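You operate a simulated robot arm through the tools that you are given. There is no shell and no other tool.

Carry out the task below with a simulated robot arm. There is one attempt and no reset: what you move stays moved.

## Task
Run the load on the bench job card at the card's voltage.
Fine: switch on the bench supply; set its knob and the orange link plug before the output button; leave it running.
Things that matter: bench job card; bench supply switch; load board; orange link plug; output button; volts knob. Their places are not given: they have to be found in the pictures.

It is judged by the outcome, as a careful person would: the job done as asked, and still so three seconds after it is handed in. It fails if anything else is knocked over, pushed out of place, dropped, spilled or broken.

## Robot
A 6-joint arm with a fingered hand, fixed in place. Base frame: the origin is at the foot of the arm, x ahead of it, y to its left, z up; the work surface is at about z = 800. Readings come in mm, degrees, newtons and seconds.
It reaches about 1346 mm from its shoulder. Its first joint turns from -149.0 to 149.0 degrees. Payload 3.5 kg.
Tool frame: the origin (TCP) lies between the finger pads and is the grasp point; the fingertips stand 26 mm ahead of it; z points along the fingers, y is the line along which they close. Largest opening 132 mm; the body of the gripper starts 73 mm behind the TCP. The gripper is a hand of 4 fingers: y runs from the thumb to the fingers, the wrist lies at [0, 0, -234] in the tool frame.
Orientation is told as [roll, pitch, yaw] about the base's x, y, z axes, in that order, counted from this pose: with the fingers straight down and closing along the base's y, the tool's x points along the base's -x, its y along +y and its z along -z.

## Interface
- The arm moves only by the tool drive_tool. Its argument "targets" is one flat list of numbers, 6 for each row, row after row: the shift along the tool's x, y, z in units of 40 mm (1.0 is 40 mm), then the turn, a rotation vector about the tool's x, y, z in units of 8 degrees (1.0 is 8 degrees). In form: [tx, ty, tz, rx, ry, rz, tx, ty, tz, rx, ry, rz, ...]. A call has 1 to 20 rows; each row shifts and turns the commanded pose from where the row before left it, along the tool's axes as they then stand. A call with a number of a shift or a turn outside -1 to 1 is refused whole. A row lasts 0.2 s, in which the tool goes at most 50 mm and 8.6 degrees; a call with a longer step from one row to the next is refused whole. A pose out of reach is approached as far as the arm can. The call stops where the force on the tool passes 40 N (or 10 N more than at its start, if that is more) or the arm is blocked; 0.2 s more then pass. In this call time passes only in rows, and 0.2 s behind the last. The reply holds the time, the measured pose of the TCP, the force on the tool along the base axes, the opening and the grip force, in the units named above and with some noise, with the torque about the TCP (base axes, N m) and any sound that the robot's microphone picked up.
- Cameras (640 x 400 px; columns grow to the right, rows downward): "scene" is fixed at [49.3, 499.9, 1382.2]; the picture's right is [-0.29, -0.96, 0.00], its down [-0.48, 0.15, -0.87] and it looks along [0.83, -0.25, -0.50] (base axes); focal length 369 px, centre (320, 200). "wrist" rides on the gripper at [68, 2, -97] in the tool frame; the picture's right is [-0.03, 1.00, 0.00], its down [-0.82, -0.02, -0.58] and it looks along [-0.58, -0.01, 0.82] (tool axes); focal length 270 px, centre (320, 200).
- capture(camera): a new picture of that camera. The clock stands still meanwhile.
- move_column(by): slides the trunk up (or, below 0, down) by that many mm; the arm rides with it, the base frame stays. It gives what a move gives, with no picture.
- move_fingers(finger1, finger2, finger3, thumb_bend): sets how far each is bent, from 0 (flat) to 1 (curled in); at 0.3 the hand is open as for a grip, at 0.7 the pads meet at the TCP. One left out holds its place. A second passes; each finger stops where it meets its share of the squeeze, and holds until it gets a number again. It is the only way to open and close the hand. It gives what a move gives, with no picture; readings hold the bend of each and the force on the fingers (four entries, about 0 where the hand has none), thumb and palm.
- locate(camera, pixels): for up to 12 pixels [column, row] of the newest picture of that camera ("zoom" is the newest enlarged one), the place [x, y, z] in the base frame of the surface seen there, good to about 2 mm. The clock stands still meanwhile.
- inspect(camera, box): a new picture of the part [left, top, right, bottom] of that camera's present view, enlarged. The clock stands still meanwhile.
- sign_off(): hands the job in; it is judged then, once.

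Leave the gripper open and the arm clear of the work at the hand-in unless told otherwise.

The tools are called after "Emit:" as a command line: name --argument value ..., lists and objects as JSON in quotes. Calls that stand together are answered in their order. drive_tool: Moves the arm, as the interface text tells. Its arguments: {"type":"object","properties":{"targets":{"type":"array","items":{"type":"number"}}},"required":["targets"]} The other tools are called the same way: move_column (by) slides the trunk up or down; move_fingers (finger1, finger2, finger3, thumb_bend) moves the fingers one by one; capture (camera) takes a picture; locate (camera, pixels) gives the place of the surface under pixels of a picture; inspect (camera, box) takes an enlarged picture of a part of a camera's view; sign_off () hands the job in.

At the start:

```text
t: 0.0
tcp_pos: [751.0, 292.8, 1003.2]
tool_rot: [0.0, -0.1, -0.1]
wrist_force: [-0.4, 0.3, 0.1]
wrist_torque: [0.01, -0.01, 0.0]
finger_gap: 132.0
grasp_force: 0.1
shape: jaw
bend: [0.3, 0.3, 0.3, 0.3]
finger forces: [0.0, 0.0, 0.1, 0.1, 0.0, 0.0]
trunk travel left (down, up): [-902.0, 68.0]
```

scene: 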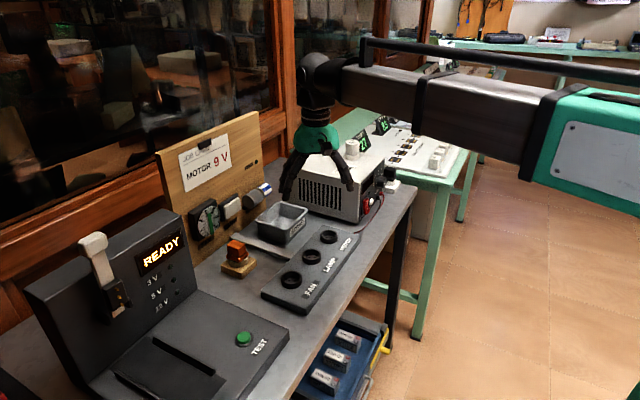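
wrist: 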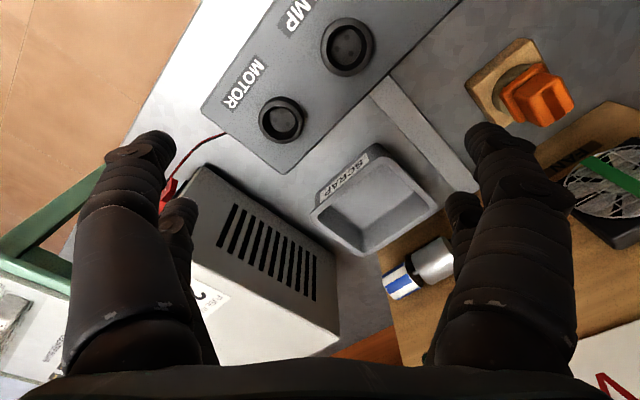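

The job card at about (210,160) reads "MOTOR 9 V". I see the load board with FAN/LAMP/MOTOR sockets, the orange plug at about (237,255), and a supply near (345,175). I'll enlarge several parts to find out what is what.

Emit:
inspect --camera "scene" --box '[150, 100, 310, 200]'

Emit:
inspect --camera "scene" --box '[290, 100, 450, 220]'

Emit:
inspect --camera "scene" --box '[20, 210, 300, 400]'

Emit:
inspect --camera "scene" --box '[180, 180, 380, 330]'

```text
4.00 times, centred on (230, 150) of scene
```

zoom: 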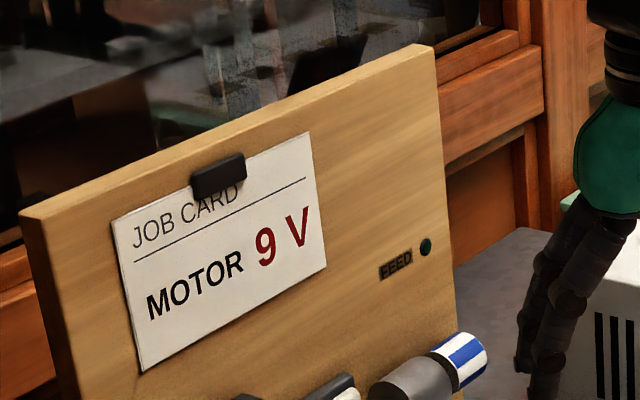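

```text
3.33 times, centred on (370, 160) of scene
```

zoom: 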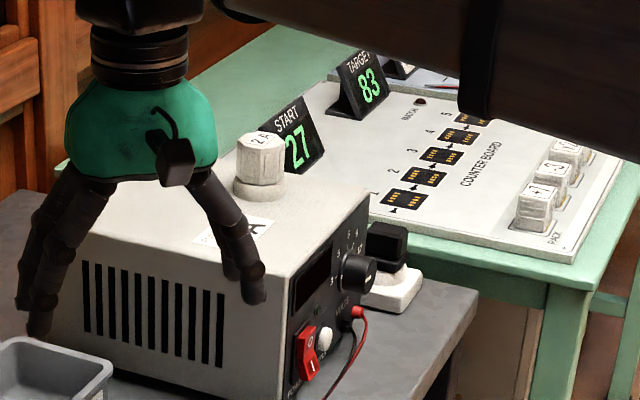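

```text
2.11 times, centred on (160, 305) of scene
```

zoom: 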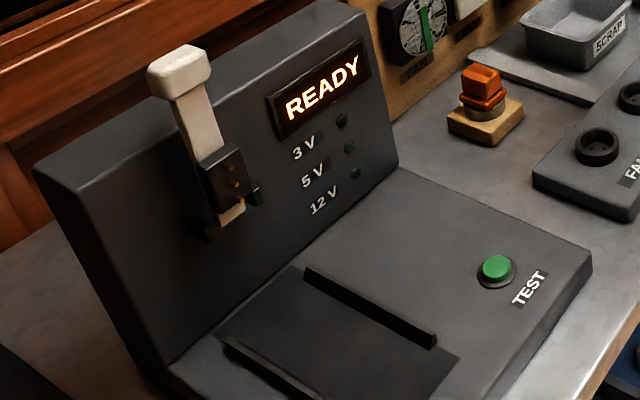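

```text
2.67 times, centred on (280, 255) of scene
```

zoom: 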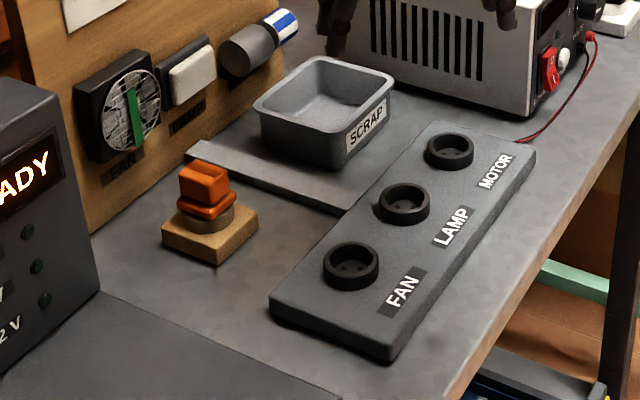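

The supply is the grey box; its front face carries a red rocker switch, a white round button and a black volts knob. I'll enlarge the front face at about (375,190), and locate points.

Emit:
inspect --camera "scene" --box '[350, 150, 414, 226]'

Emit:
capture --camera "scene"

```text
5.26 times, centred on (382, 188) of scene
```

zoom: 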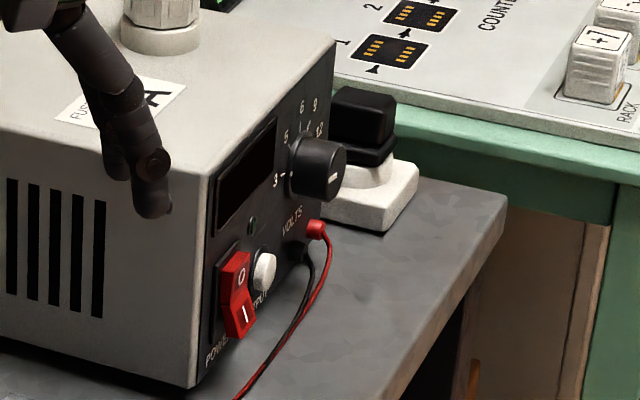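

```text
taken
```

scene: 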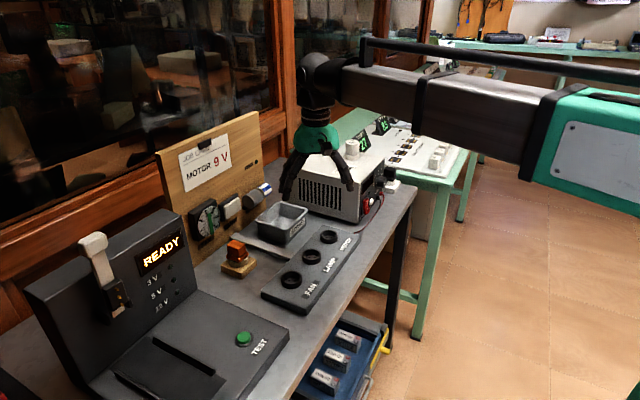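

I'll locate points on the supply front, using the zoomed picture.

Emit:
inspect --camera "scene" --box '[350, 150, 414, 226]'

Emit:
locate --camera "scene" --pixels '[[237, 246], [238, 265], [291, 279], [312, 255], [328, 237], [283, 222], [250, 230], [345, 195], [400, 210], [290, 380], [330, 160]]'

Emit:
locate --camera "zoom" --pixels '[[205, 180], [275, 115], [330, 50], [190, 380], [245, 275], [245, 315], [265, 272], [265, 225], [330, 180], [300, 120], [275, 180], [316, 228]]'

```text
5.26 times, centred on (382, 188) of scene
```

zoom: 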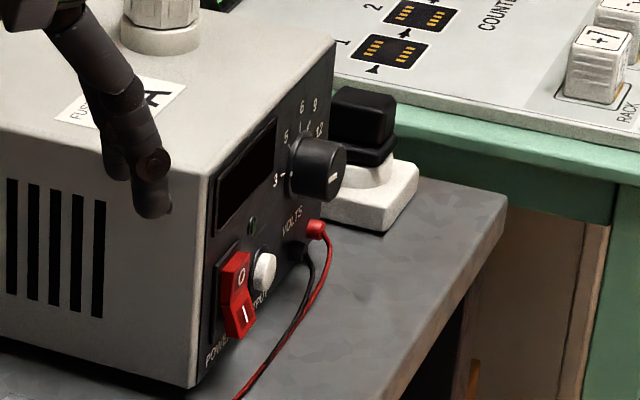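

```text
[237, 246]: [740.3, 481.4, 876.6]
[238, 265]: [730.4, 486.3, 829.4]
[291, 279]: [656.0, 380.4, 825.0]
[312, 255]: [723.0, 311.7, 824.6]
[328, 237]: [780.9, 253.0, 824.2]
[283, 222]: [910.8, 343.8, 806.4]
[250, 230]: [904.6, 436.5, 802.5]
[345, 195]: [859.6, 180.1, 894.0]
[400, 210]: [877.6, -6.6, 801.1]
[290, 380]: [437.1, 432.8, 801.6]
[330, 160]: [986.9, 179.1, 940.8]
```

```text
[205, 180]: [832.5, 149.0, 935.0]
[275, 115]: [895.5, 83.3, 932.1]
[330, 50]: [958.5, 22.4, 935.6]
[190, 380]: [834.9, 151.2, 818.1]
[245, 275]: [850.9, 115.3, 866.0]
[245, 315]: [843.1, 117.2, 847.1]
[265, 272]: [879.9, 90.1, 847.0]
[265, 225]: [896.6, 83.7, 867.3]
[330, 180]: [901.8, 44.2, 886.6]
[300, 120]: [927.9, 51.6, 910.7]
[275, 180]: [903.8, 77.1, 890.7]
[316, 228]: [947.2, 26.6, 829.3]
```

The whole bench is turned 45° to the base: the panel runs from (832,149) to (958,22), facing (-x,-y). The rocker's "I" half stands out, so it seems off. Now a closer look at the plug and sockets through the wrist camera.

Emit:
inspect --camera "wrist" --box '[440, 10, 640, 140]'

Emit:
inspect --camera "wrist" --box '[200, 0, 440, 150]'

Emit:
inspect --camera "scene" --box '[205, 225, 275, 285]'

```text
3.08 times, centred on (540, 75) of wrist
```

zoom: 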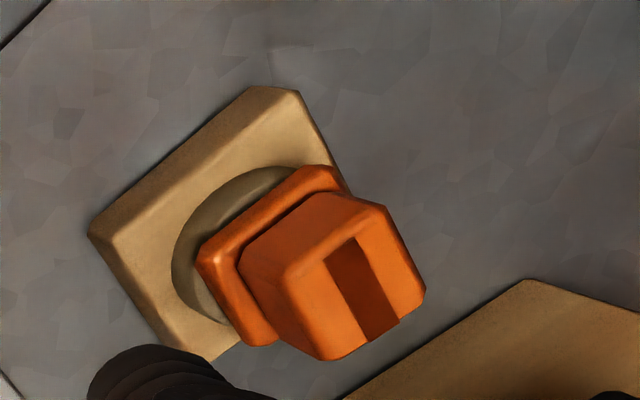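

```text
2.67 times, centred on (320, 75) of wrist
```

zoom: 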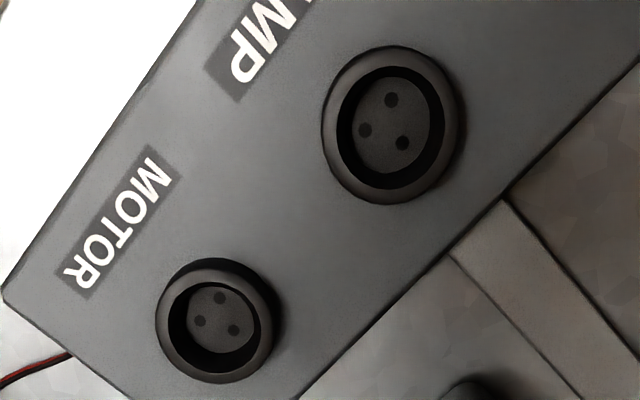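

```text
6.67 times, centred on (240, 255) of scene
```

zoom: 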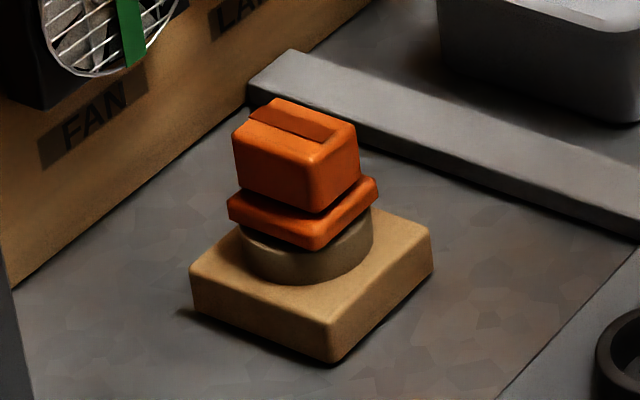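

The sockets have three holes, so the plug is keyed. The plug has a stripe on top. I'll measure the plug's corners in the wrist zoom, and the holes in the sockets.

Emit:
inspect --camera "wrist" --box '[440, 10, 640, 140]'

Emit:
locate --camera "zoom" --pixels '[[290, 265], [372, 213], [415, 290], [335, 348], [350, 255], [385, 325], [205, 262], [325, 172], [100, 235], [255, 95], [240, 275], [185, 260]]'

Emit:
inspect --camera "wrist" --box '[200, 0, 440, 150]'

Emit:
locate --camera "zoom" --pixels '[[219, 298], [200, 321], [234, 330], [391, 100], [364, 130], [403, 143], [160, 320], [270, 310], [215, 260], [220, 375], [250, 350], [300, 390]]'

```text
3.08 times, centred on (540, 75) of wrist
```

zoom: 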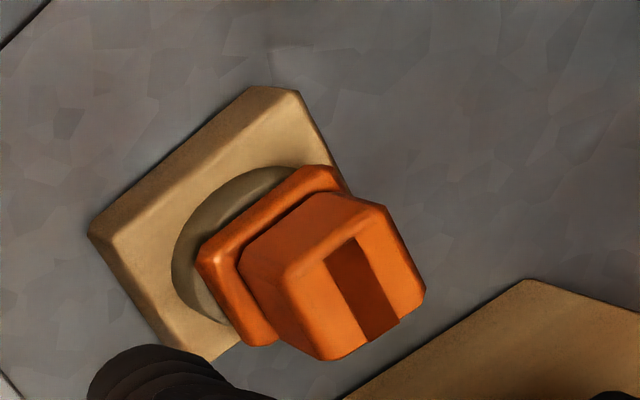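

```text
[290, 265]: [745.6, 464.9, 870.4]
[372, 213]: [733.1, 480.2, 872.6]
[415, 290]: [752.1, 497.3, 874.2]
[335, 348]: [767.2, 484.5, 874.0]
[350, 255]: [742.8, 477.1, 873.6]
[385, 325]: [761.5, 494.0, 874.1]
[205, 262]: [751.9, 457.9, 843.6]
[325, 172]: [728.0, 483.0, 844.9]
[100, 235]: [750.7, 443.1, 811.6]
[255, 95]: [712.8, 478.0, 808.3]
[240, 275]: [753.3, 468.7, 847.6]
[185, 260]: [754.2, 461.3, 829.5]
```

```text
2.67 times, centred on (320, 75) of wrist
```

zoom: 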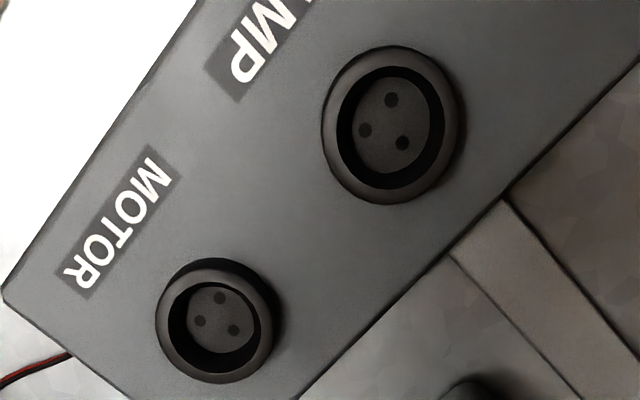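

```text
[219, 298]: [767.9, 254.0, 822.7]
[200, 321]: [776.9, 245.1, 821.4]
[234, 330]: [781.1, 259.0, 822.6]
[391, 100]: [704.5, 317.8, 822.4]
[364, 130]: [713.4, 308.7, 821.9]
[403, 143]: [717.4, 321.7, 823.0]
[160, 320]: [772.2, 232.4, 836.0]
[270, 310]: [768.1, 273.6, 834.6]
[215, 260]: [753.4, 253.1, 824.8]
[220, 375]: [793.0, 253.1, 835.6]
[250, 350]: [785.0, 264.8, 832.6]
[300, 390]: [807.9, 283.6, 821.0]
```

The plug's head is about 20 × 28 mm, centred near (749.5, 481.7), top at z≈874, long side along (+x,+y), its stripe running to the (+x,+y) edge. The MOTOR socket centre is near (775, 253), with the single hole toward (+x,+y). Next I learn the hand's layout: bend only the thumb and look.

Emit:
move_fingers --thumb_bend 0.7

Emit:
capture --camera "wrist"

Emit:
move_fingers --finger1 0.7

Emit:
capture --camera "wrist"

Emit:
move_fingers --finger2 0.7

Emit:
capture --camera "wrist"

```text
t: 1.0
tcp_pos: [752.4, 292.3, 1003.3]
tool_rot: [-0.1, 0.0, 0.0]
wrist_force: [-0.9, 0.2, 0.3]
wrist_torque: [-0.02, -0.03, -0.01]
finger_gap: 67.4
grasp_force: 0.2
shape: fingers
bend: [0.3, 0.3, 0.3, 0.7]
finger forces: [0.1, 0.0, 0.0, 0.0, 0.1, 0.1]
trunk travel left (down, up): [-902.0, 68.0]
```

```text
taken
```

wrist: 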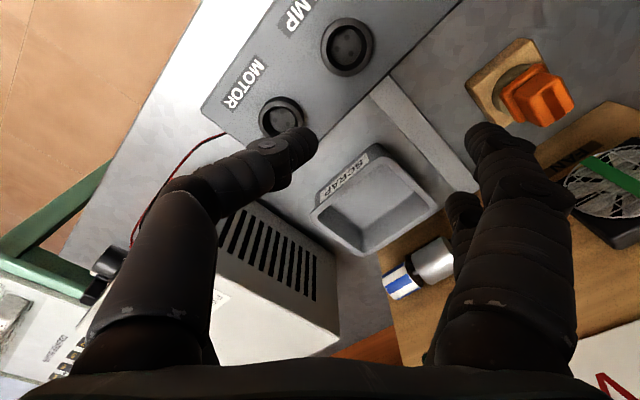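

```text
t: 2.0
tcp_pos: [752.7, 292.9, 1003.7]
tool_rot: [-0.1, 0.0, -0.1]
wrist_force: [-1.4, 0.0, -0.5]
wrist_torque: [-0.01, 0.05, 0.02]
finger_gap: 1.9
grasp_force: 0.0
shape: fingers
bend: [0.7, 0.3, 0.3, 0.7]
finger forces: [0.0, 0.1, 0.1, 0.0, 0.0, 0.1]
trunk travel left (down, up): [-902.0, 68.0]
```

```text
taken
```

wrist: 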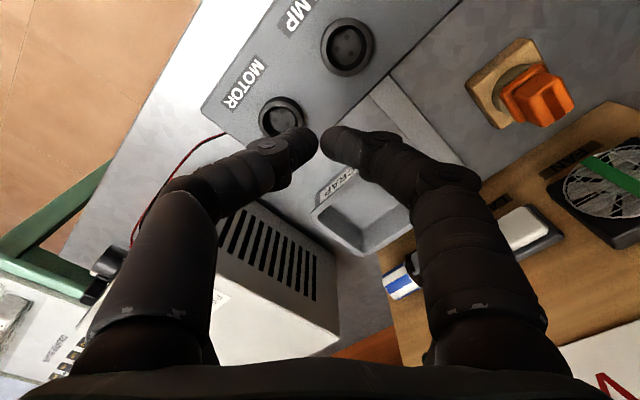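

```text
t: 3.0
tcp_pos: [753.2, 293.0, 1003.1]
tool_rot: [0.0, 0.0, 0.0]
wrist_force: [-0.3, 0.6, 0.2]
wrist_torque: [-0.02, -0.02, 0.0]
finger_gap: 1.5
grasp_force: 0.0
shape: fingers
bend: [0.7, 0.7, 0.3, 0.7]
finger forces: [0.0, 0.0, 0.0, 0.1, 0.1, 0.1]
trunk travel left (down, up): [-902.0, 68.0]
```

```text
taken
```

wrist: 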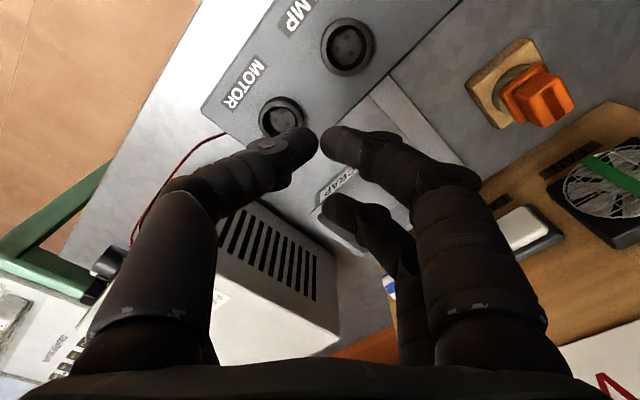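

Thumb is at left near the camera, finger1 at right near, finger2 at right far. Now finger3.

Emit:
move_fingers --finger3 0.7

Emit:
capture --camera "wrist"

Emit:
inspect --camera "scene" --box '[260, 110, 380, 220]'

```text
t: 4.0
tcp_pos: [753.1, 293.3, 1002.3]
tool_rot: [0.0, 0.0, 0.0]
wrist_force: [-0.5, 0.4, 0.4]
wrist_torque: [-0.01, 0.01, -0.01]
finger_gap: 1.5
grasp_force: 0.1
shape: fingers
bend: [0.7, 0.7, 0.7, 0.7]
finger forces: [0.0, 0.0, 0.1, 0.1, 0.1, 0.0]
trunk travel left (down, up): [-902.0, 68.0]
```

```text
taken
```

wrist: 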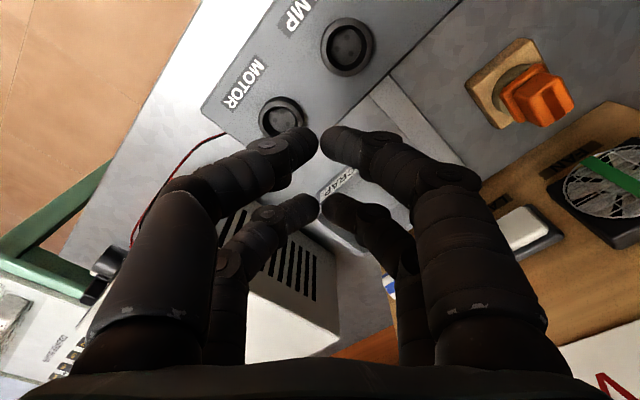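

```text
3.64 times, centred on (320, 165) of scene
```

zoom: 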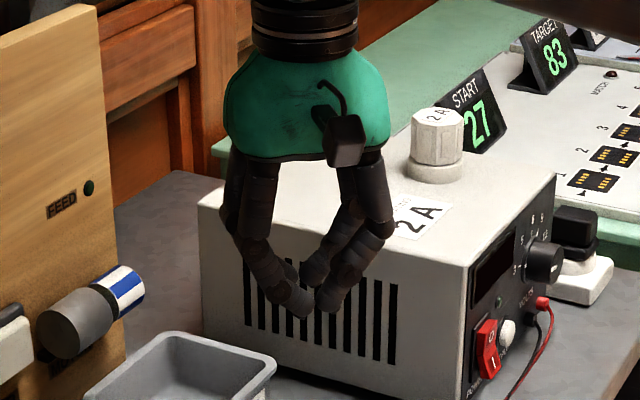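

Two parallel pairs: thumb–finger1 (tool +x) and finger3–finger2 (tool −x). I'll measure where the tips are.

Emit:
locate --camera "wrist" --pixels '[[308, 138], [332, 140], [308, 204], [332, 205], [300, 160], [345, 165], [270, 145], [375, 145]]'

```text
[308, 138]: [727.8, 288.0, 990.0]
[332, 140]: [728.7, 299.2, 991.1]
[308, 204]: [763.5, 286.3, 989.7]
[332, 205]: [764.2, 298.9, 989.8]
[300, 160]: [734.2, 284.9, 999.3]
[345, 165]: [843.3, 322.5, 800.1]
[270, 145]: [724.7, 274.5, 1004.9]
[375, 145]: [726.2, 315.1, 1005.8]
```

The pairs sit at tool x ≈ ±18. Now I test a pointing shape: finger1 at 0.7, the rest curled fully, to see whether it stands clear ahead for pressing.

Emit:
move_fingers --finger1 0.6 --finger2 1.0 --finger3 1.0 --thumb_bend 1.0

Emit:
capture --camera "wrist"

Emit:
inspect --camera "scene" --box '[260, 110, 380, 220]'

```text
t: 5.0
tcp_pos: [751.6, 293.9, 1002.7]
tool_rot: [0.1, -0.1, 0.0]
wrist_force: [-0.4, -0.7, 0.3]
wrist_torque: [0.0, -0.01, 0.01]
finger_gap: 28.2
grasp_force: 0.1
shape: fingers
bend: [0.59, 0.74, 0.74, 0.99]
finger forces: [0.0, 0.1, 0.0, 0.0, 0.0, 0.0]
trunk travel left (down, up): [-902.0, 68.0]
```

```text
taken
```

wrist: 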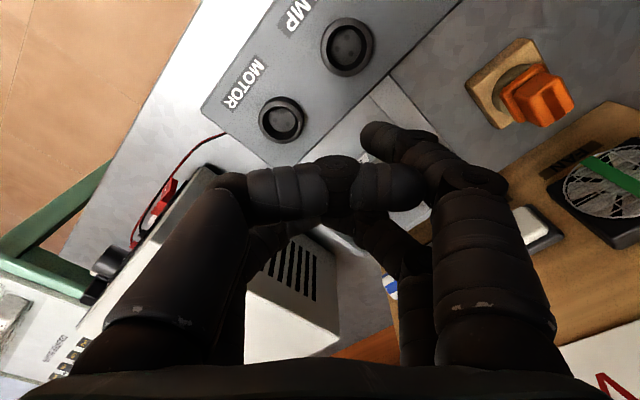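

```text
3.64 times, centred on (320, 165) of scene
```

zoom: 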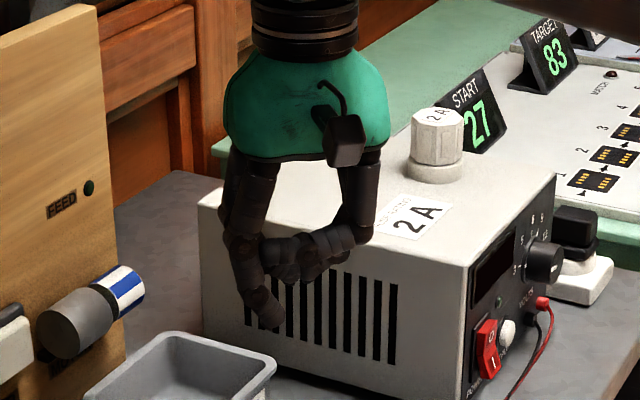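

Finger1 at 0.6 stands out about 24 mm past the curled others – a good pointer. I locate its tip.

Emit:
locate --camera "wrist" --pixels '[[368, 130], [375, 125], [378, 140], [385, 155], [440, 170], [400, 205], [340, 200], [300, 190]]'

Emit:
inspect --camera "wrist" --box '[220, 100, 520, 290]'

```text
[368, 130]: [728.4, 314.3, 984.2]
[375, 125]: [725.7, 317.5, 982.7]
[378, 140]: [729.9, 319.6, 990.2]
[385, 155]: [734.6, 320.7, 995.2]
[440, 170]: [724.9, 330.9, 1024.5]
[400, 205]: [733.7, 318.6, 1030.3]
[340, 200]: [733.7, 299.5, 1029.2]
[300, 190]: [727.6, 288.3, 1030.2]
```

```text
2.11 times, centred on (370, 195) of wrist
```

zoom: 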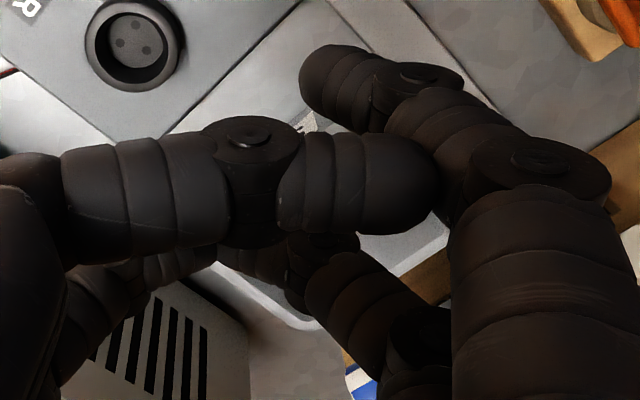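

Now I check obstacles around the plug: tester box edge, fan, wooden board, bench parts.

Emit:
locate --camera "scene" --pixels '[[168, 210], [186, 240], [200, 288], [207, 218], [225, 215], [160, 155], [257, 112], [265, 190], [235, 207], [288, 330], [250, 250], [325, 265]]'

Emit:
move_fingers --finger1 0.3 --finger2 0.3 --finger3 0.3 --thumb_bend 0.3

```text
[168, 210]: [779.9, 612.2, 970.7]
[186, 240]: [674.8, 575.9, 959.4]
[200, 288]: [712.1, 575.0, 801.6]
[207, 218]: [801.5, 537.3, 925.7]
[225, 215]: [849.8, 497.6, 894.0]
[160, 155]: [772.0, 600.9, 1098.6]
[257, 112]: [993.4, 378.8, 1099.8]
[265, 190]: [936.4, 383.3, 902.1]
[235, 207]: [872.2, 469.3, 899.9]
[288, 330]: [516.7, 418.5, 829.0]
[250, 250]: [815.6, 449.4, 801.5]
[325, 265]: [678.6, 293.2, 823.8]
```

```text
t: 6.0
tcp_pos: [751.3, 293.9, 1002.7]
tool_rot: [0.0, 0.0, 0.0]
wrist_force: [-0.5, 0.0, 0.0]
wrist_torque: [0.01, 0.01, 0.04]
finger_gap: 132.4
grasp_force: 0.2
shape: fingers
bend: [0.3, 0.3, 0.3, 0.3]
finger forces: [0.1, 0.1, 0.0, 0.0, 0.1, 0.1]
trunk travel left (down, up): [-902.0, 68.0]
```

Clear around the plug (tester and fan are over 70 mm away). I set the fingers at 0.5, yaw the hand +45° in place, then shift over the plug at the present height.

Emit:
move_fingers --finger1 0.5 --finger2 0.5 --finger3 0.5 --thumb_bend 0.5

Emit:
drive_tool --targets '[0, 0, 0, 0, 0, -0.9375, 0, 0, 0, 0, 0, -0.9375, 0, 0, 0, 0, 0, -0.9375, 0, 0, 0, 0, 0, -0.9375, 0, 0, 0, 0, 0, -0.9375, 0, 0, 0, 0, 0, -0.9375, -0.548, 0.559, 0, 0, 0, 0, -0.548, 0.559, 0, 0, 0, 0, -0.548, 0.559, 0, 0, 0, 0, -0.548, 0.559, 0, 0, 0, 0, -0.548, 0.559, 0, 0, 0, 0, -0.548, 0.559, 0, 0, 0, 0]'

Emit:
capture --camera "wrist"

Emit:
capture --camera "scene"

```text
t: 7.0
tcp_pos: [752.1, 293.5, 1002.3]
tool_rot: [0.0, 0.1, 0.0]
wrist_force: [0.2, -0.4, 0.3]
wrist_torque: [0.02, -0.01, 0.01]
finger_gap: 66.6
grasp_force: 0.0
shape: fingers
bend: [0.5, 0.5, 0.5, 0.5]
finger forces: [0.0, 0.1, 0.1, 0.0, 0.1, 0.0]
trunk travel left (down, up): [-902.0, 68.0]
```

```text
t: 9.6
tcp_pos: [750.2, 478.2, 1003.8]
tool_rot: [0.0, 0.0, 45.0]
wrist_force: [-0.4, -0.1, 0.3]
wrist_torque: [0.02, 0.01, 0.01]
finger_gap: 66.1
grasp_force: 0.1
shape: fingers
bend: [0.5, 0.5, 0.5, 0.5]
finger forces: [0.1, 0.0, 0.1, 0.0, 0.1, 0.1]
trunk travel left (down, up): [-902.0, 68.0]
```

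```text
taken
```

wrist: 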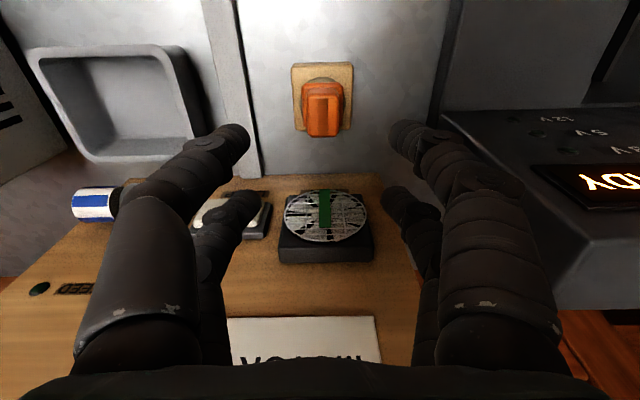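

```text
taken
```

scene: 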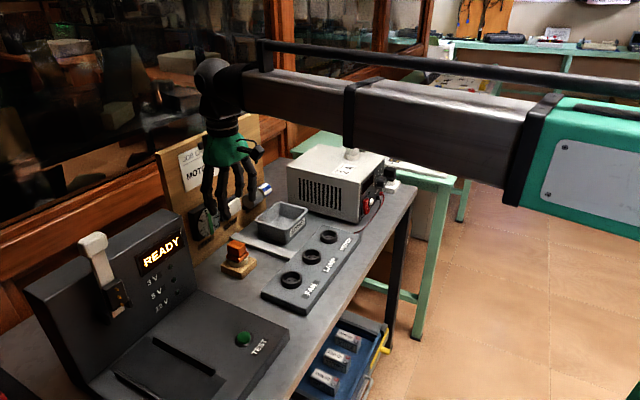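

The plug is seen at (322,105), nearly square with the picture. I enlarge and measure it.

Emit:
inspect --camera "wrist" --box '[270, 50, 374, 150]'

```text
4.00 times, centred on (322, 100) of wrist
```

zoom: 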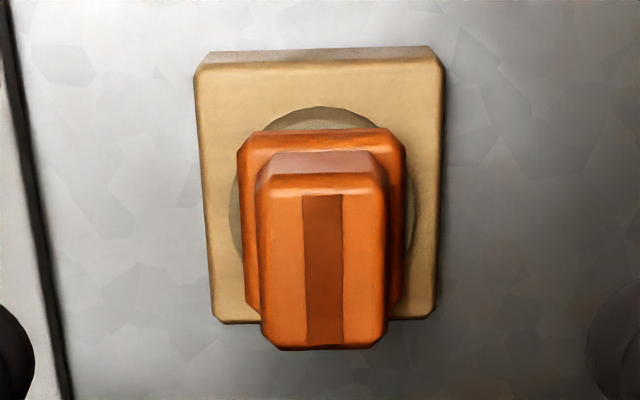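

Emit:
locate --camera "zoom" --pixels '[[272, 200], [374, 198], [266, 330], [382, 330], [323, 200], [323, 340], [245, 160], [400, 155], [250, 300], [398, 298], [210, 70], [435, 66]]'

```text
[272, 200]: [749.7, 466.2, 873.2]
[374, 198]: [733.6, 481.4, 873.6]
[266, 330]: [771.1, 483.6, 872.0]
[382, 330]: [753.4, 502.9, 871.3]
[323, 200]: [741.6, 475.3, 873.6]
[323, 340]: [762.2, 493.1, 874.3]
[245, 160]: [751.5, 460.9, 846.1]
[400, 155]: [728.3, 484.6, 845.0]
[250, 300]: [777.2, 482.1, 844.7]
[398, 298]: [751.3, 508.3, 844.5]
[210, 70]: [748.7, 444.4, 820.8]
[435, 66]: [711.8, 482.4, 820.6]
```

The plug is aligned with the tool axes within a degree; its centre is about (751.5, 483.7), head ~24 × 30 mm, z 847–874. I correct by (+2.4, +3.0) and go down to z≈930, then check.

Emit:
drive_tool --targets '[-0.095, 0.01, 0.608, 0, 0, 0, 0, 0, 0.608, 0, 0, 0, 0, 0, 0.608, 0, 0, 0, 0, 0, 0, 0, 0, 0, 0, 0, 0, 0, 0, 0]'

Emit:
capture --camera "wrist"

```text
t: 10.8
tcp_pos: [751.4, 483.5, 1003.4]
tool_rot: [0.0, 0.0, 45.0]
wrist_force: [-0.2, 0.2, -0.3]
wrist_torque: [-0.02, 0.01, 0.03]
finger_gap: 66.3
grasp_force: 0.1
shape: fingers
bend: [0.5, 0.5, 0.5, 0.5]
finger forces: [0.1, 0.1, 0.0, 0.0, 0.0, 0.0]
out of reach, approached as far as the arm can: row 1, 2, 3
trunk travel left (down, up): [-902.0, 68.0]
```

```text
taken
```

wrist: 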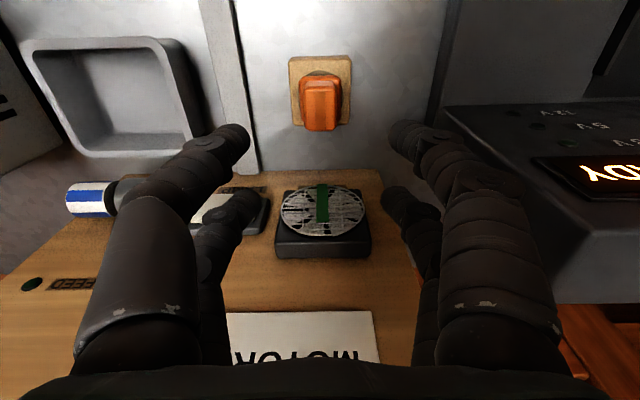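

The arm can't go lower by itself (rows 1–3 out of reach; TCP is at 751.4, 483.5, 1003.4). The trunk can slide down with it instead. Around the hand all is clear, so I lower the trunk 75 mm.

Emit:
move_column --by -75

Emit:
capture --camera "wrist"

Emit:
capture --camera "scene"

```text
t: 11.9
tcp_pos: [752.3, 483.9, 927.7]
tool_rot: [0.0, 0.0, 45.0]
wrist_force: [0.1, -0.4, 0.1]
wrist_torque: [0.03, 0.02, 0.0]
finger_gap: 66.4
grasp_force: 0.1
shape: fingers
bend: [0.5, 0.5, 0.5, 0.5]
finger forces: [0.0, 0.0, 0.1, 0.0, 0.1, 0.1]
trunk travel left (down, up): [-827.0, 143.0]
```

```text
taken
```

wrist: 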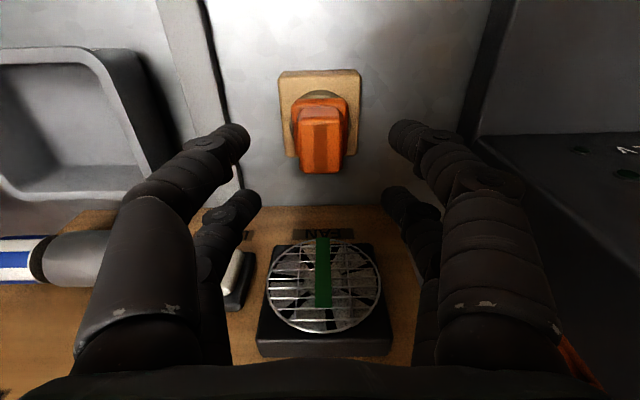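

```text
taken
```

scene: 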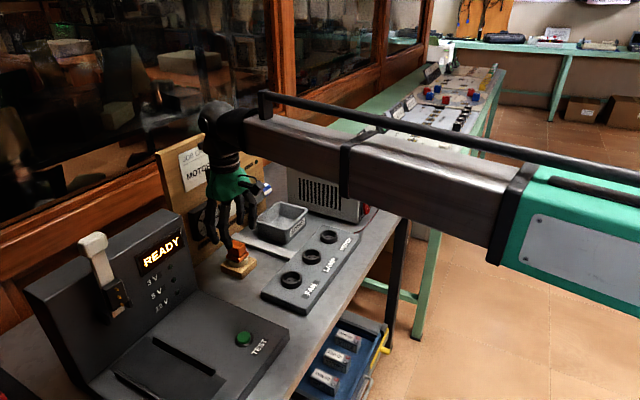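

The plug is centred between the fingers (col 320, row ~140). Lower 51 mm more to z≈877, which keeps the fingertips just above the flange (z≈846).

Emit:
move_column --by -51

Emit:
capture --camera "wrist"

Emit:
inspect --camera "scene" --box '[190, 180, 290, 290]'

```text
t: 12.8
tcp_pos: [752.4, 483.6, 876.2]
tool_rot: [0.0, 0.0, 45.0]
wrist_force: [0.3, -0.1, -0.1]
wrist_torque: [0.0, 0.05, -0.01]
finger_gap: 66.6
grasp_force: 0.0
shape: fingers
bend: [0.5, 0.5, 0.5, 0.5]
finger forces: [0.1, 0.1, 0.1, 0.0, 0.1, 0.0]
trunk travel left (down, up): [-776.0, 194.0]
```

```text
taken
```

wrist: 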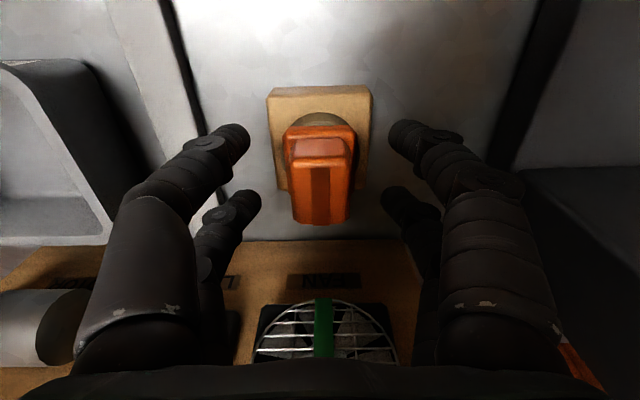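

```text
3.64 times, centred on (240, 235) of scene
```

zoom: 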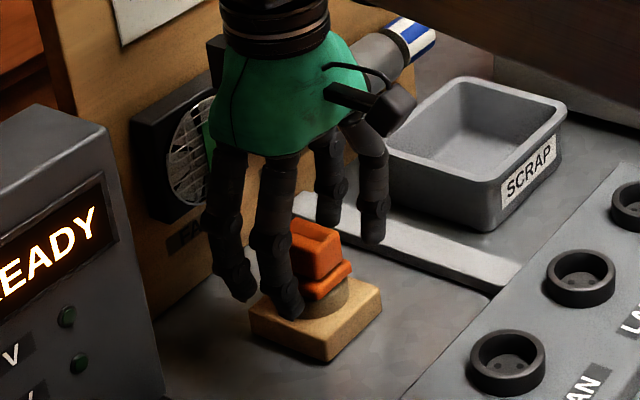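

Fingers straddle the plug well. I close all four digits to 0.75; they stop where they meet the plug.

Emit:
move_fingers --finger1 0.75 --finger2 0.75 --finger3 0.75 --thumb_bend 0.75

Emit:
capture --camera "wrist"

Emit:
inspect --camera "scene" --box '[190, 180, 290, 290]'

```text
t: 13.8
tcp_pos: [751.9, 483.6, 877.9]
tool_rot: [-0.1, 0.0, 45.1]
wrist_force: [1.0, -0.7, 1.1]
wrist_torque: [-0.01, -0.03, 0.01]
finger_gap: 21.3
grasp_force: 19.9
shape: fingers
bend: [0.63, 0.63, 0.65, 0.67]
finger forces: [11.2, 10.0, 7.9, 0.1, 10.6, 0.0]
trunk travel left (down, up): [-776.0, 194.0]
```

```text
taken
```

wrist: 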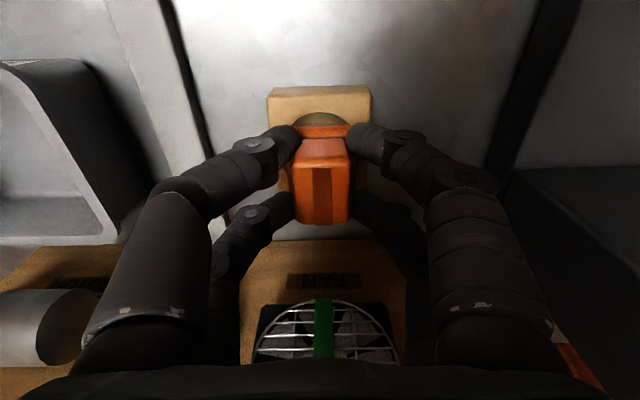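

```text
3.64 times, centred on (240, 235) of scene
```

zoom: 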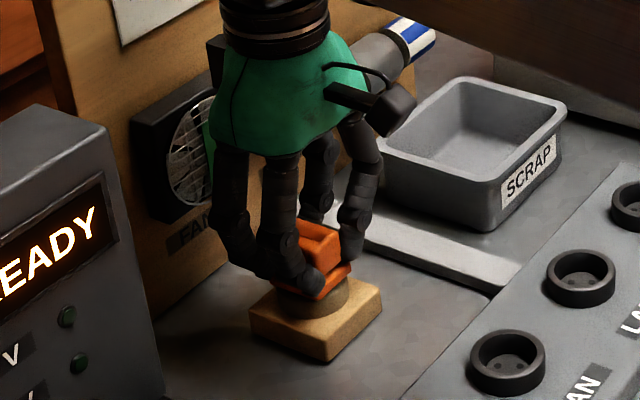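

All four digits hold (about 10 N each, gap 21 mm). I pull straight up 15 mm with the trunk and check that the wooden base stays.

Emit:
move_column --by 15

Emit:
inspect --camera "scene" --box '[190, 180, 290, 290]'

Emit:
capture --camera "wrist"

```text
t: 14.5
tcp_pos: [752.0, 482.7, 891.5]
tool_rot: [0.0, 0.0, 44.9]
wrist_force: [1.0, 0.3, -0.9]
wrist_torque: [-0.01, 0.03, 0.04]
finger_gap: 20.8
grasp_force: 18.5
shape: fingers
bend: [0.63, 0.63, 0.65, 0.67]
finger forces: [11.0, 9.4, 7.4, 0.0, 10.4, 0.0]
trunk travel left (down, up): [-791.0, 179.0]
```

```text
3.64 times, centred on (240, 235) of scene
```

zoom: 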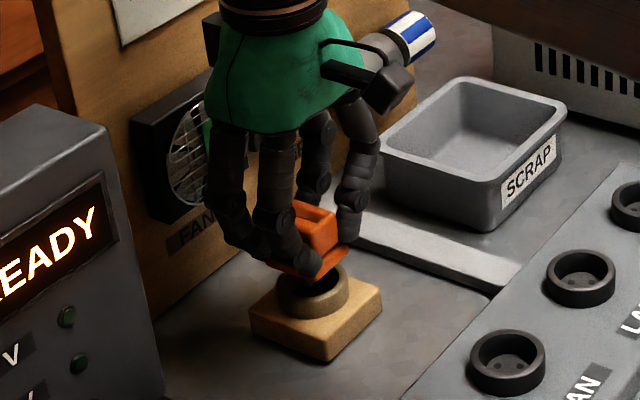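

```text
taken
```

wrist: 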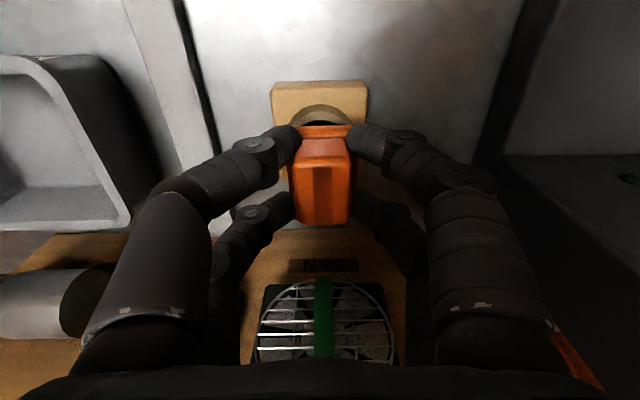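

The plug came up cleanly, base untouched. I raise another 85 mm and look at the empty parking socket's holes.

Emit:
move_column --by 85

Emit:
inspect --camera "scene" --box '[190, 180, 290, 290]'

Emit:
capture --camera "wrist"

```text
t: 15.7
tcp_pos: [752.3, 482.9, 976.9]
tool_rot: [0.0, 0.0, 45.0]
wrist_force: [-0.6, 0.4, -1.6]
wrist_torque: [0.01, 0.0, -0.02]
finger_gap: 21.3
grasp_force: 18.9
shape: fingers
bend: [0.63, 0.63, 0.65, 0.67]
finger forces: [11.0, 9.3, 7.4, 0.1, 10.3, 0.0]
trunk travel left (down, up): [-876.0, 94.0]
```

```text
3.64 times, centred on (240, 235) of scene
```

zoom: 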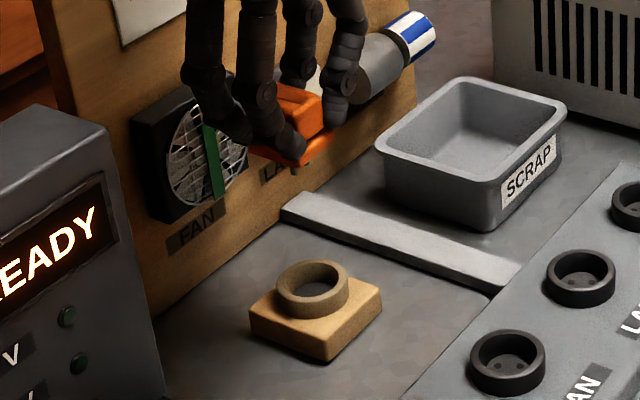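

```text
taken
```

wrist: 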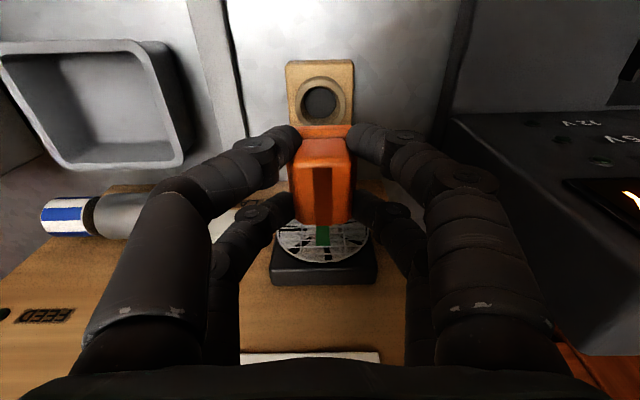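

The parking ring is a plain hole, so it says nothing of the pins. I look at the plug's underside from the scene camera at about (270,222).

Emit:
inspect --camera "scene" --box '[250, 200, 290, 230]'

Emit:
inspect --camera "wrist" --box '[270, 110, 370, 235]'

```text
13.33 times, centred on (270, 215) of scene
```

zoom: 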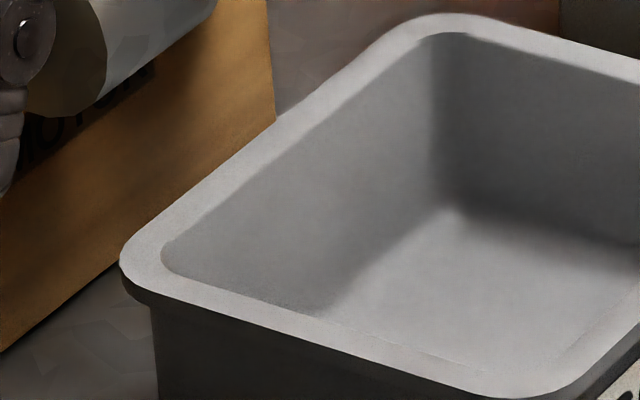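

```text
3.20 times, centred on (320, 172) of wrist
```

zoom: 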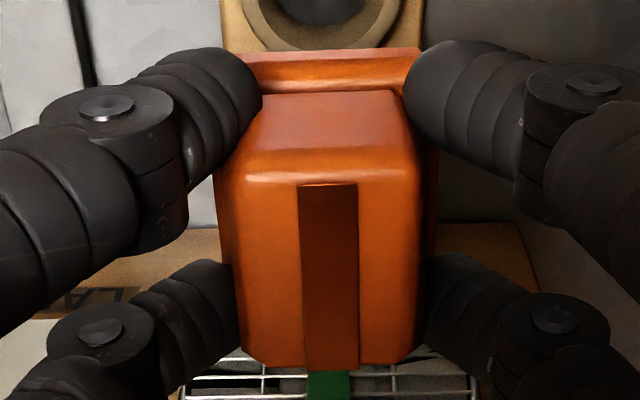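

Emit:
inspect --camera "scene" --box '[210, 200, 258, 236]'

Emit:
inspect --camera "scene" --box '[262, 222, 358, 294]'

```text
11.11 times, centred on (234, 218) of scene
```

zoom: 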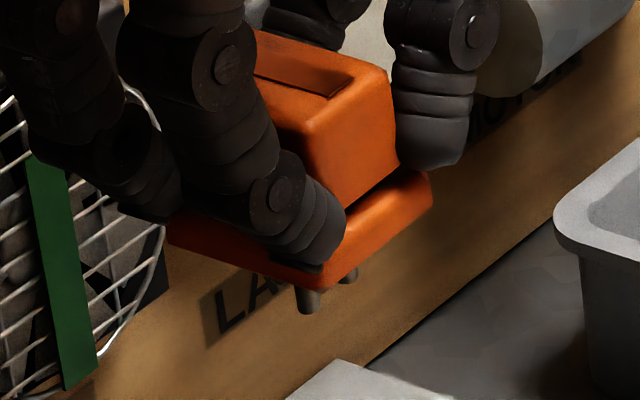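

```text
5.56 times, centred on (310, 258) of scene
```

zoom: 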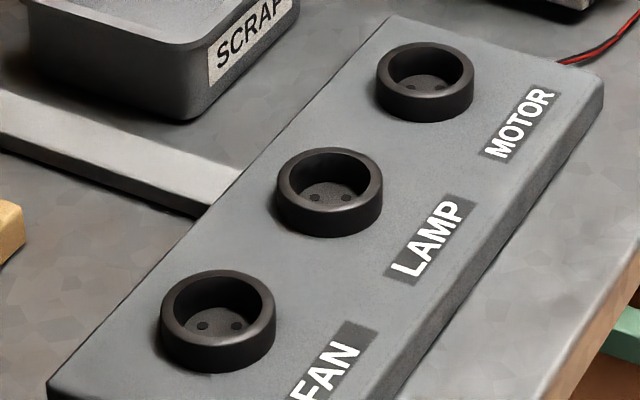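

Two pins are visible below the flange at zoom (308,300) and (348,277). I measure them along with the flange corner positions.

Emit:
inspect --camera "scene" --box '[222, 206, 254, 230]'

```text
16.00 times, centred on (238, 218) of scene
```

zoom: 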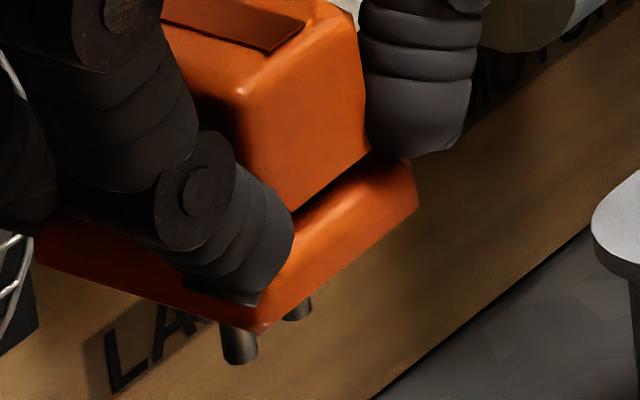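

Emit:
locate --camera "zoom" --pixels '[[239, 345], [239, 358], [297, 308], [299, 314], [260, 325], [415, 200], [45, 255], [260, 300], [370, 235], [230, 345], [247, 345]]'

```text
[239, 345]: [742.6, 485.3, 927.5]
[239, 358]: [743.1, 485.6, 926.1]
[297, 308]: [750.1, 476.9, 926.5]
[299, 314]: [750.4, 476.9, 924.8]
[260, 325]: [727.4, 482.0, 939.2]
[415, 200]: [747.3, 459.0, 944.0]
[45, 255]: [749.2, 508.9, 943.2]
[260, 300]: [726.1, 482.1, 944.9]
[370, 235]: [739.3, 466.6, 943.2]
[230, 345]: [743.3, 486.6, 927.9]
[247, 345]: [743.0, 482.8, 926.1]
```

The pins P (~(744.6,484.8)) and Q (~(752.1,476.4)) relative to the plug centre match the MOTOR socket's holes h1, h2 – so the plug's present yaw already fits the sockets. Now I measure the MOTOR socket precisely from the scene camera.

Emit:
inspect --camera "scene" --box '[312, 224, 344, 248]'

```text
16.00 times, centred on (328, 236) of scene
```

zoom: 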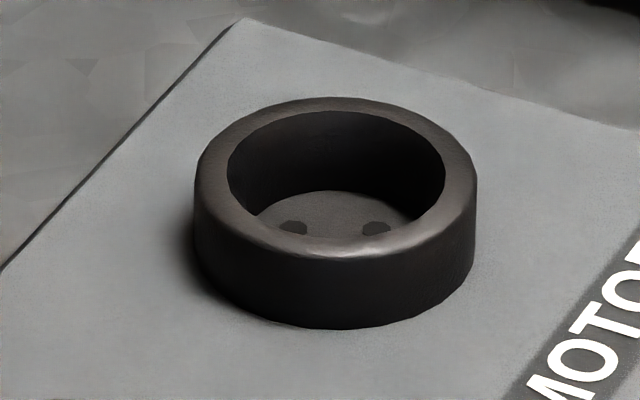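

Emit:
locate --camera "zoom" --pixels '[[213, 165], [459, 165], [337, 104], [335, 243], [240, 120], [430, 118], [250, 225], [425, 225], [292, 228], [376, 229]]'

```text
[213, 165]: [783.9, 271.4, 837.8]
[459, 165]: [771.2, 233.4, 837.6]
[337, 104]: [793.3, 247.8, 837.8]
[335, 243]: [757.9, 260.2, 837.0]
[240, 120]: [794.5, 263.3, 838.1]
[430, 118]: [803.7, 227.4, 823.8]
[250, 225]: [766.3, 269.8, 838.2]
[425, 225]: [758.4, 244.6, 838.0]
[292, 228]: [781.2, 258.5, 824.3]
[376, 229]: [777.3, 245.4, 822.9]
```

The MOTOR ring centre is ≈(776.5, 253.4), rim top z≈837.8; the plug's centre sits within 1 mm of the TCP. Since earlier rows were out of reach, I first make a small test step up-front (4 mm along tool x) to see what pose the arm holds.

Emit:
drive_tool --targets '[0.1, 0, 0, 0, 0, 0]'

```text
t: 16.1
tcp_pos: [749.4, 480.5, 977.4]
tool_rot: [0.0, 0.1, 45.0]
wrist_force: [0.1, 0.0, -0.7]
wrist_torque: [0.01, 0.0, 0.02]
finger_gap: 21.1
grasp_force: 19.2
shape: fingers
bend: [0.63, 0.63, 0.65, 0.67]
finger forces: [11.0, 9.4, 7.5, 0.0, 10.4, 0.1]
trunk travel left (down, up): [-876.0, 94.0]
```

The arm holds the real pose. Now I carry the plug at z≈977 to above the MOTOR socket (776.9, 252.6), well above the tray.

Emit:
drive_tool --targets '[0.506, -0.645, 0, 0, 0, 0, 0.506, -0.645, 0, 0, 0, 0, 0.506, -0.645, 0, 0, 0, 0, 0.506, -0.645, 0, 0, 0, 0, 0.506, -0.645, 0, 0, 0, 0, 0.506, -0.645, 0, 0, 0, 0, 0.506, -0.645, 0, 0, 0, 0, 0, 0, 0, 0, 0, 0, 0, 0, 0, 0, 0, 0]'

Emit:
capture --camera "wrist"

Emit:
capture --camera "scene"

```text
t: 18.1
tcp_pos: [775.6, 253.2, 976.2]
tool_rot: [0.0, 0.0, 45.1]
wrist_force: [0.4, -0.6, -1.0]
wrist_torque: [0.0, 0.01, 0.02]
finger_gap: 21.2
grasp_force: 18.5
shape: fingers
bend: [0.63, 0.63, 0.65, 0.67]
finger forces: [10.5, 9.1, 7.1, 0.0, 10.3, 0.0]
trunk travel left (down, up): [-876.0, 94.0]
```

```text
taken
```

wrist: 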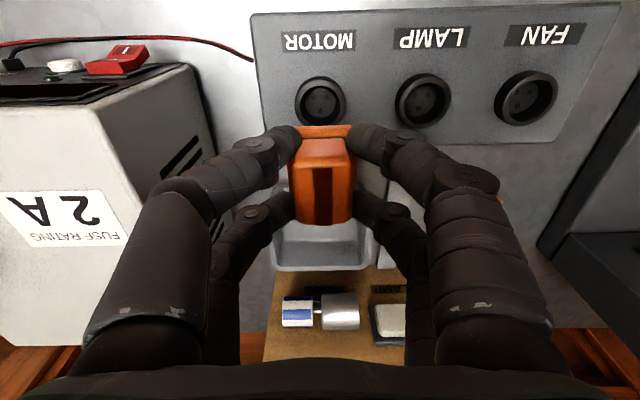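

```text
taken
```

scene: 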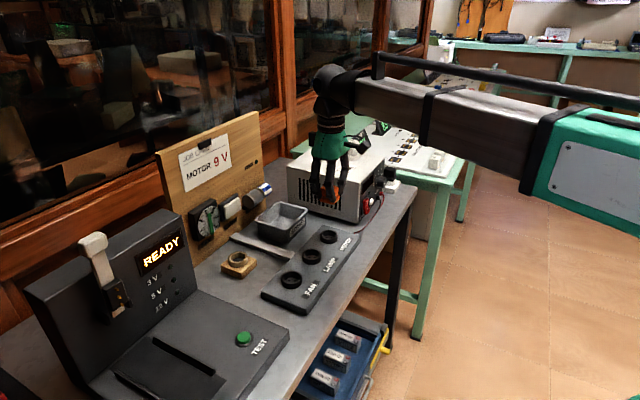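

The MOTOR ring shows at (320,101), in line with the plug. I enlarge to check alignment before lowering.

Emit:
inspect --camera "wrist" --box '[280, 70, 360, 130]'

```text
6.67 times, centred on (320, 100) of wrist
```

zoom: 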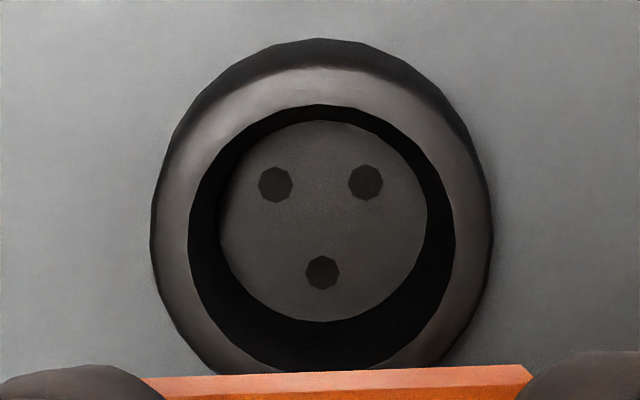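

Emit:
locate --camera "zoom" --pixels '[[276, 184], [366, 182], [322, 272], [170, 235], [473, 235], [320, 85], [200, 320], [440, 320], [210, 130], [430, 130]]'

```text
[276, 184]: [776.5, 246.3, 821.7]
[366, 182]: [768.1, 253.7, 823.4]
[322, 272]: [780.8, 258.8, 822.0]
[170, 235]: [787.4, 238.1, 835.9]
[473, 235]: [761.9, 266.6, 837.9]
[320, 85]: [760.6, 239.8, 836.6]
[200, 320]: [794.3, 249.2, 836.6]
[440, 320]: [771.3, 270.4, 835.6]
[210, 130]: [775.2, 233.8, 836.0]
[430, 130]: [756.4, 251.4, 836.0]
```

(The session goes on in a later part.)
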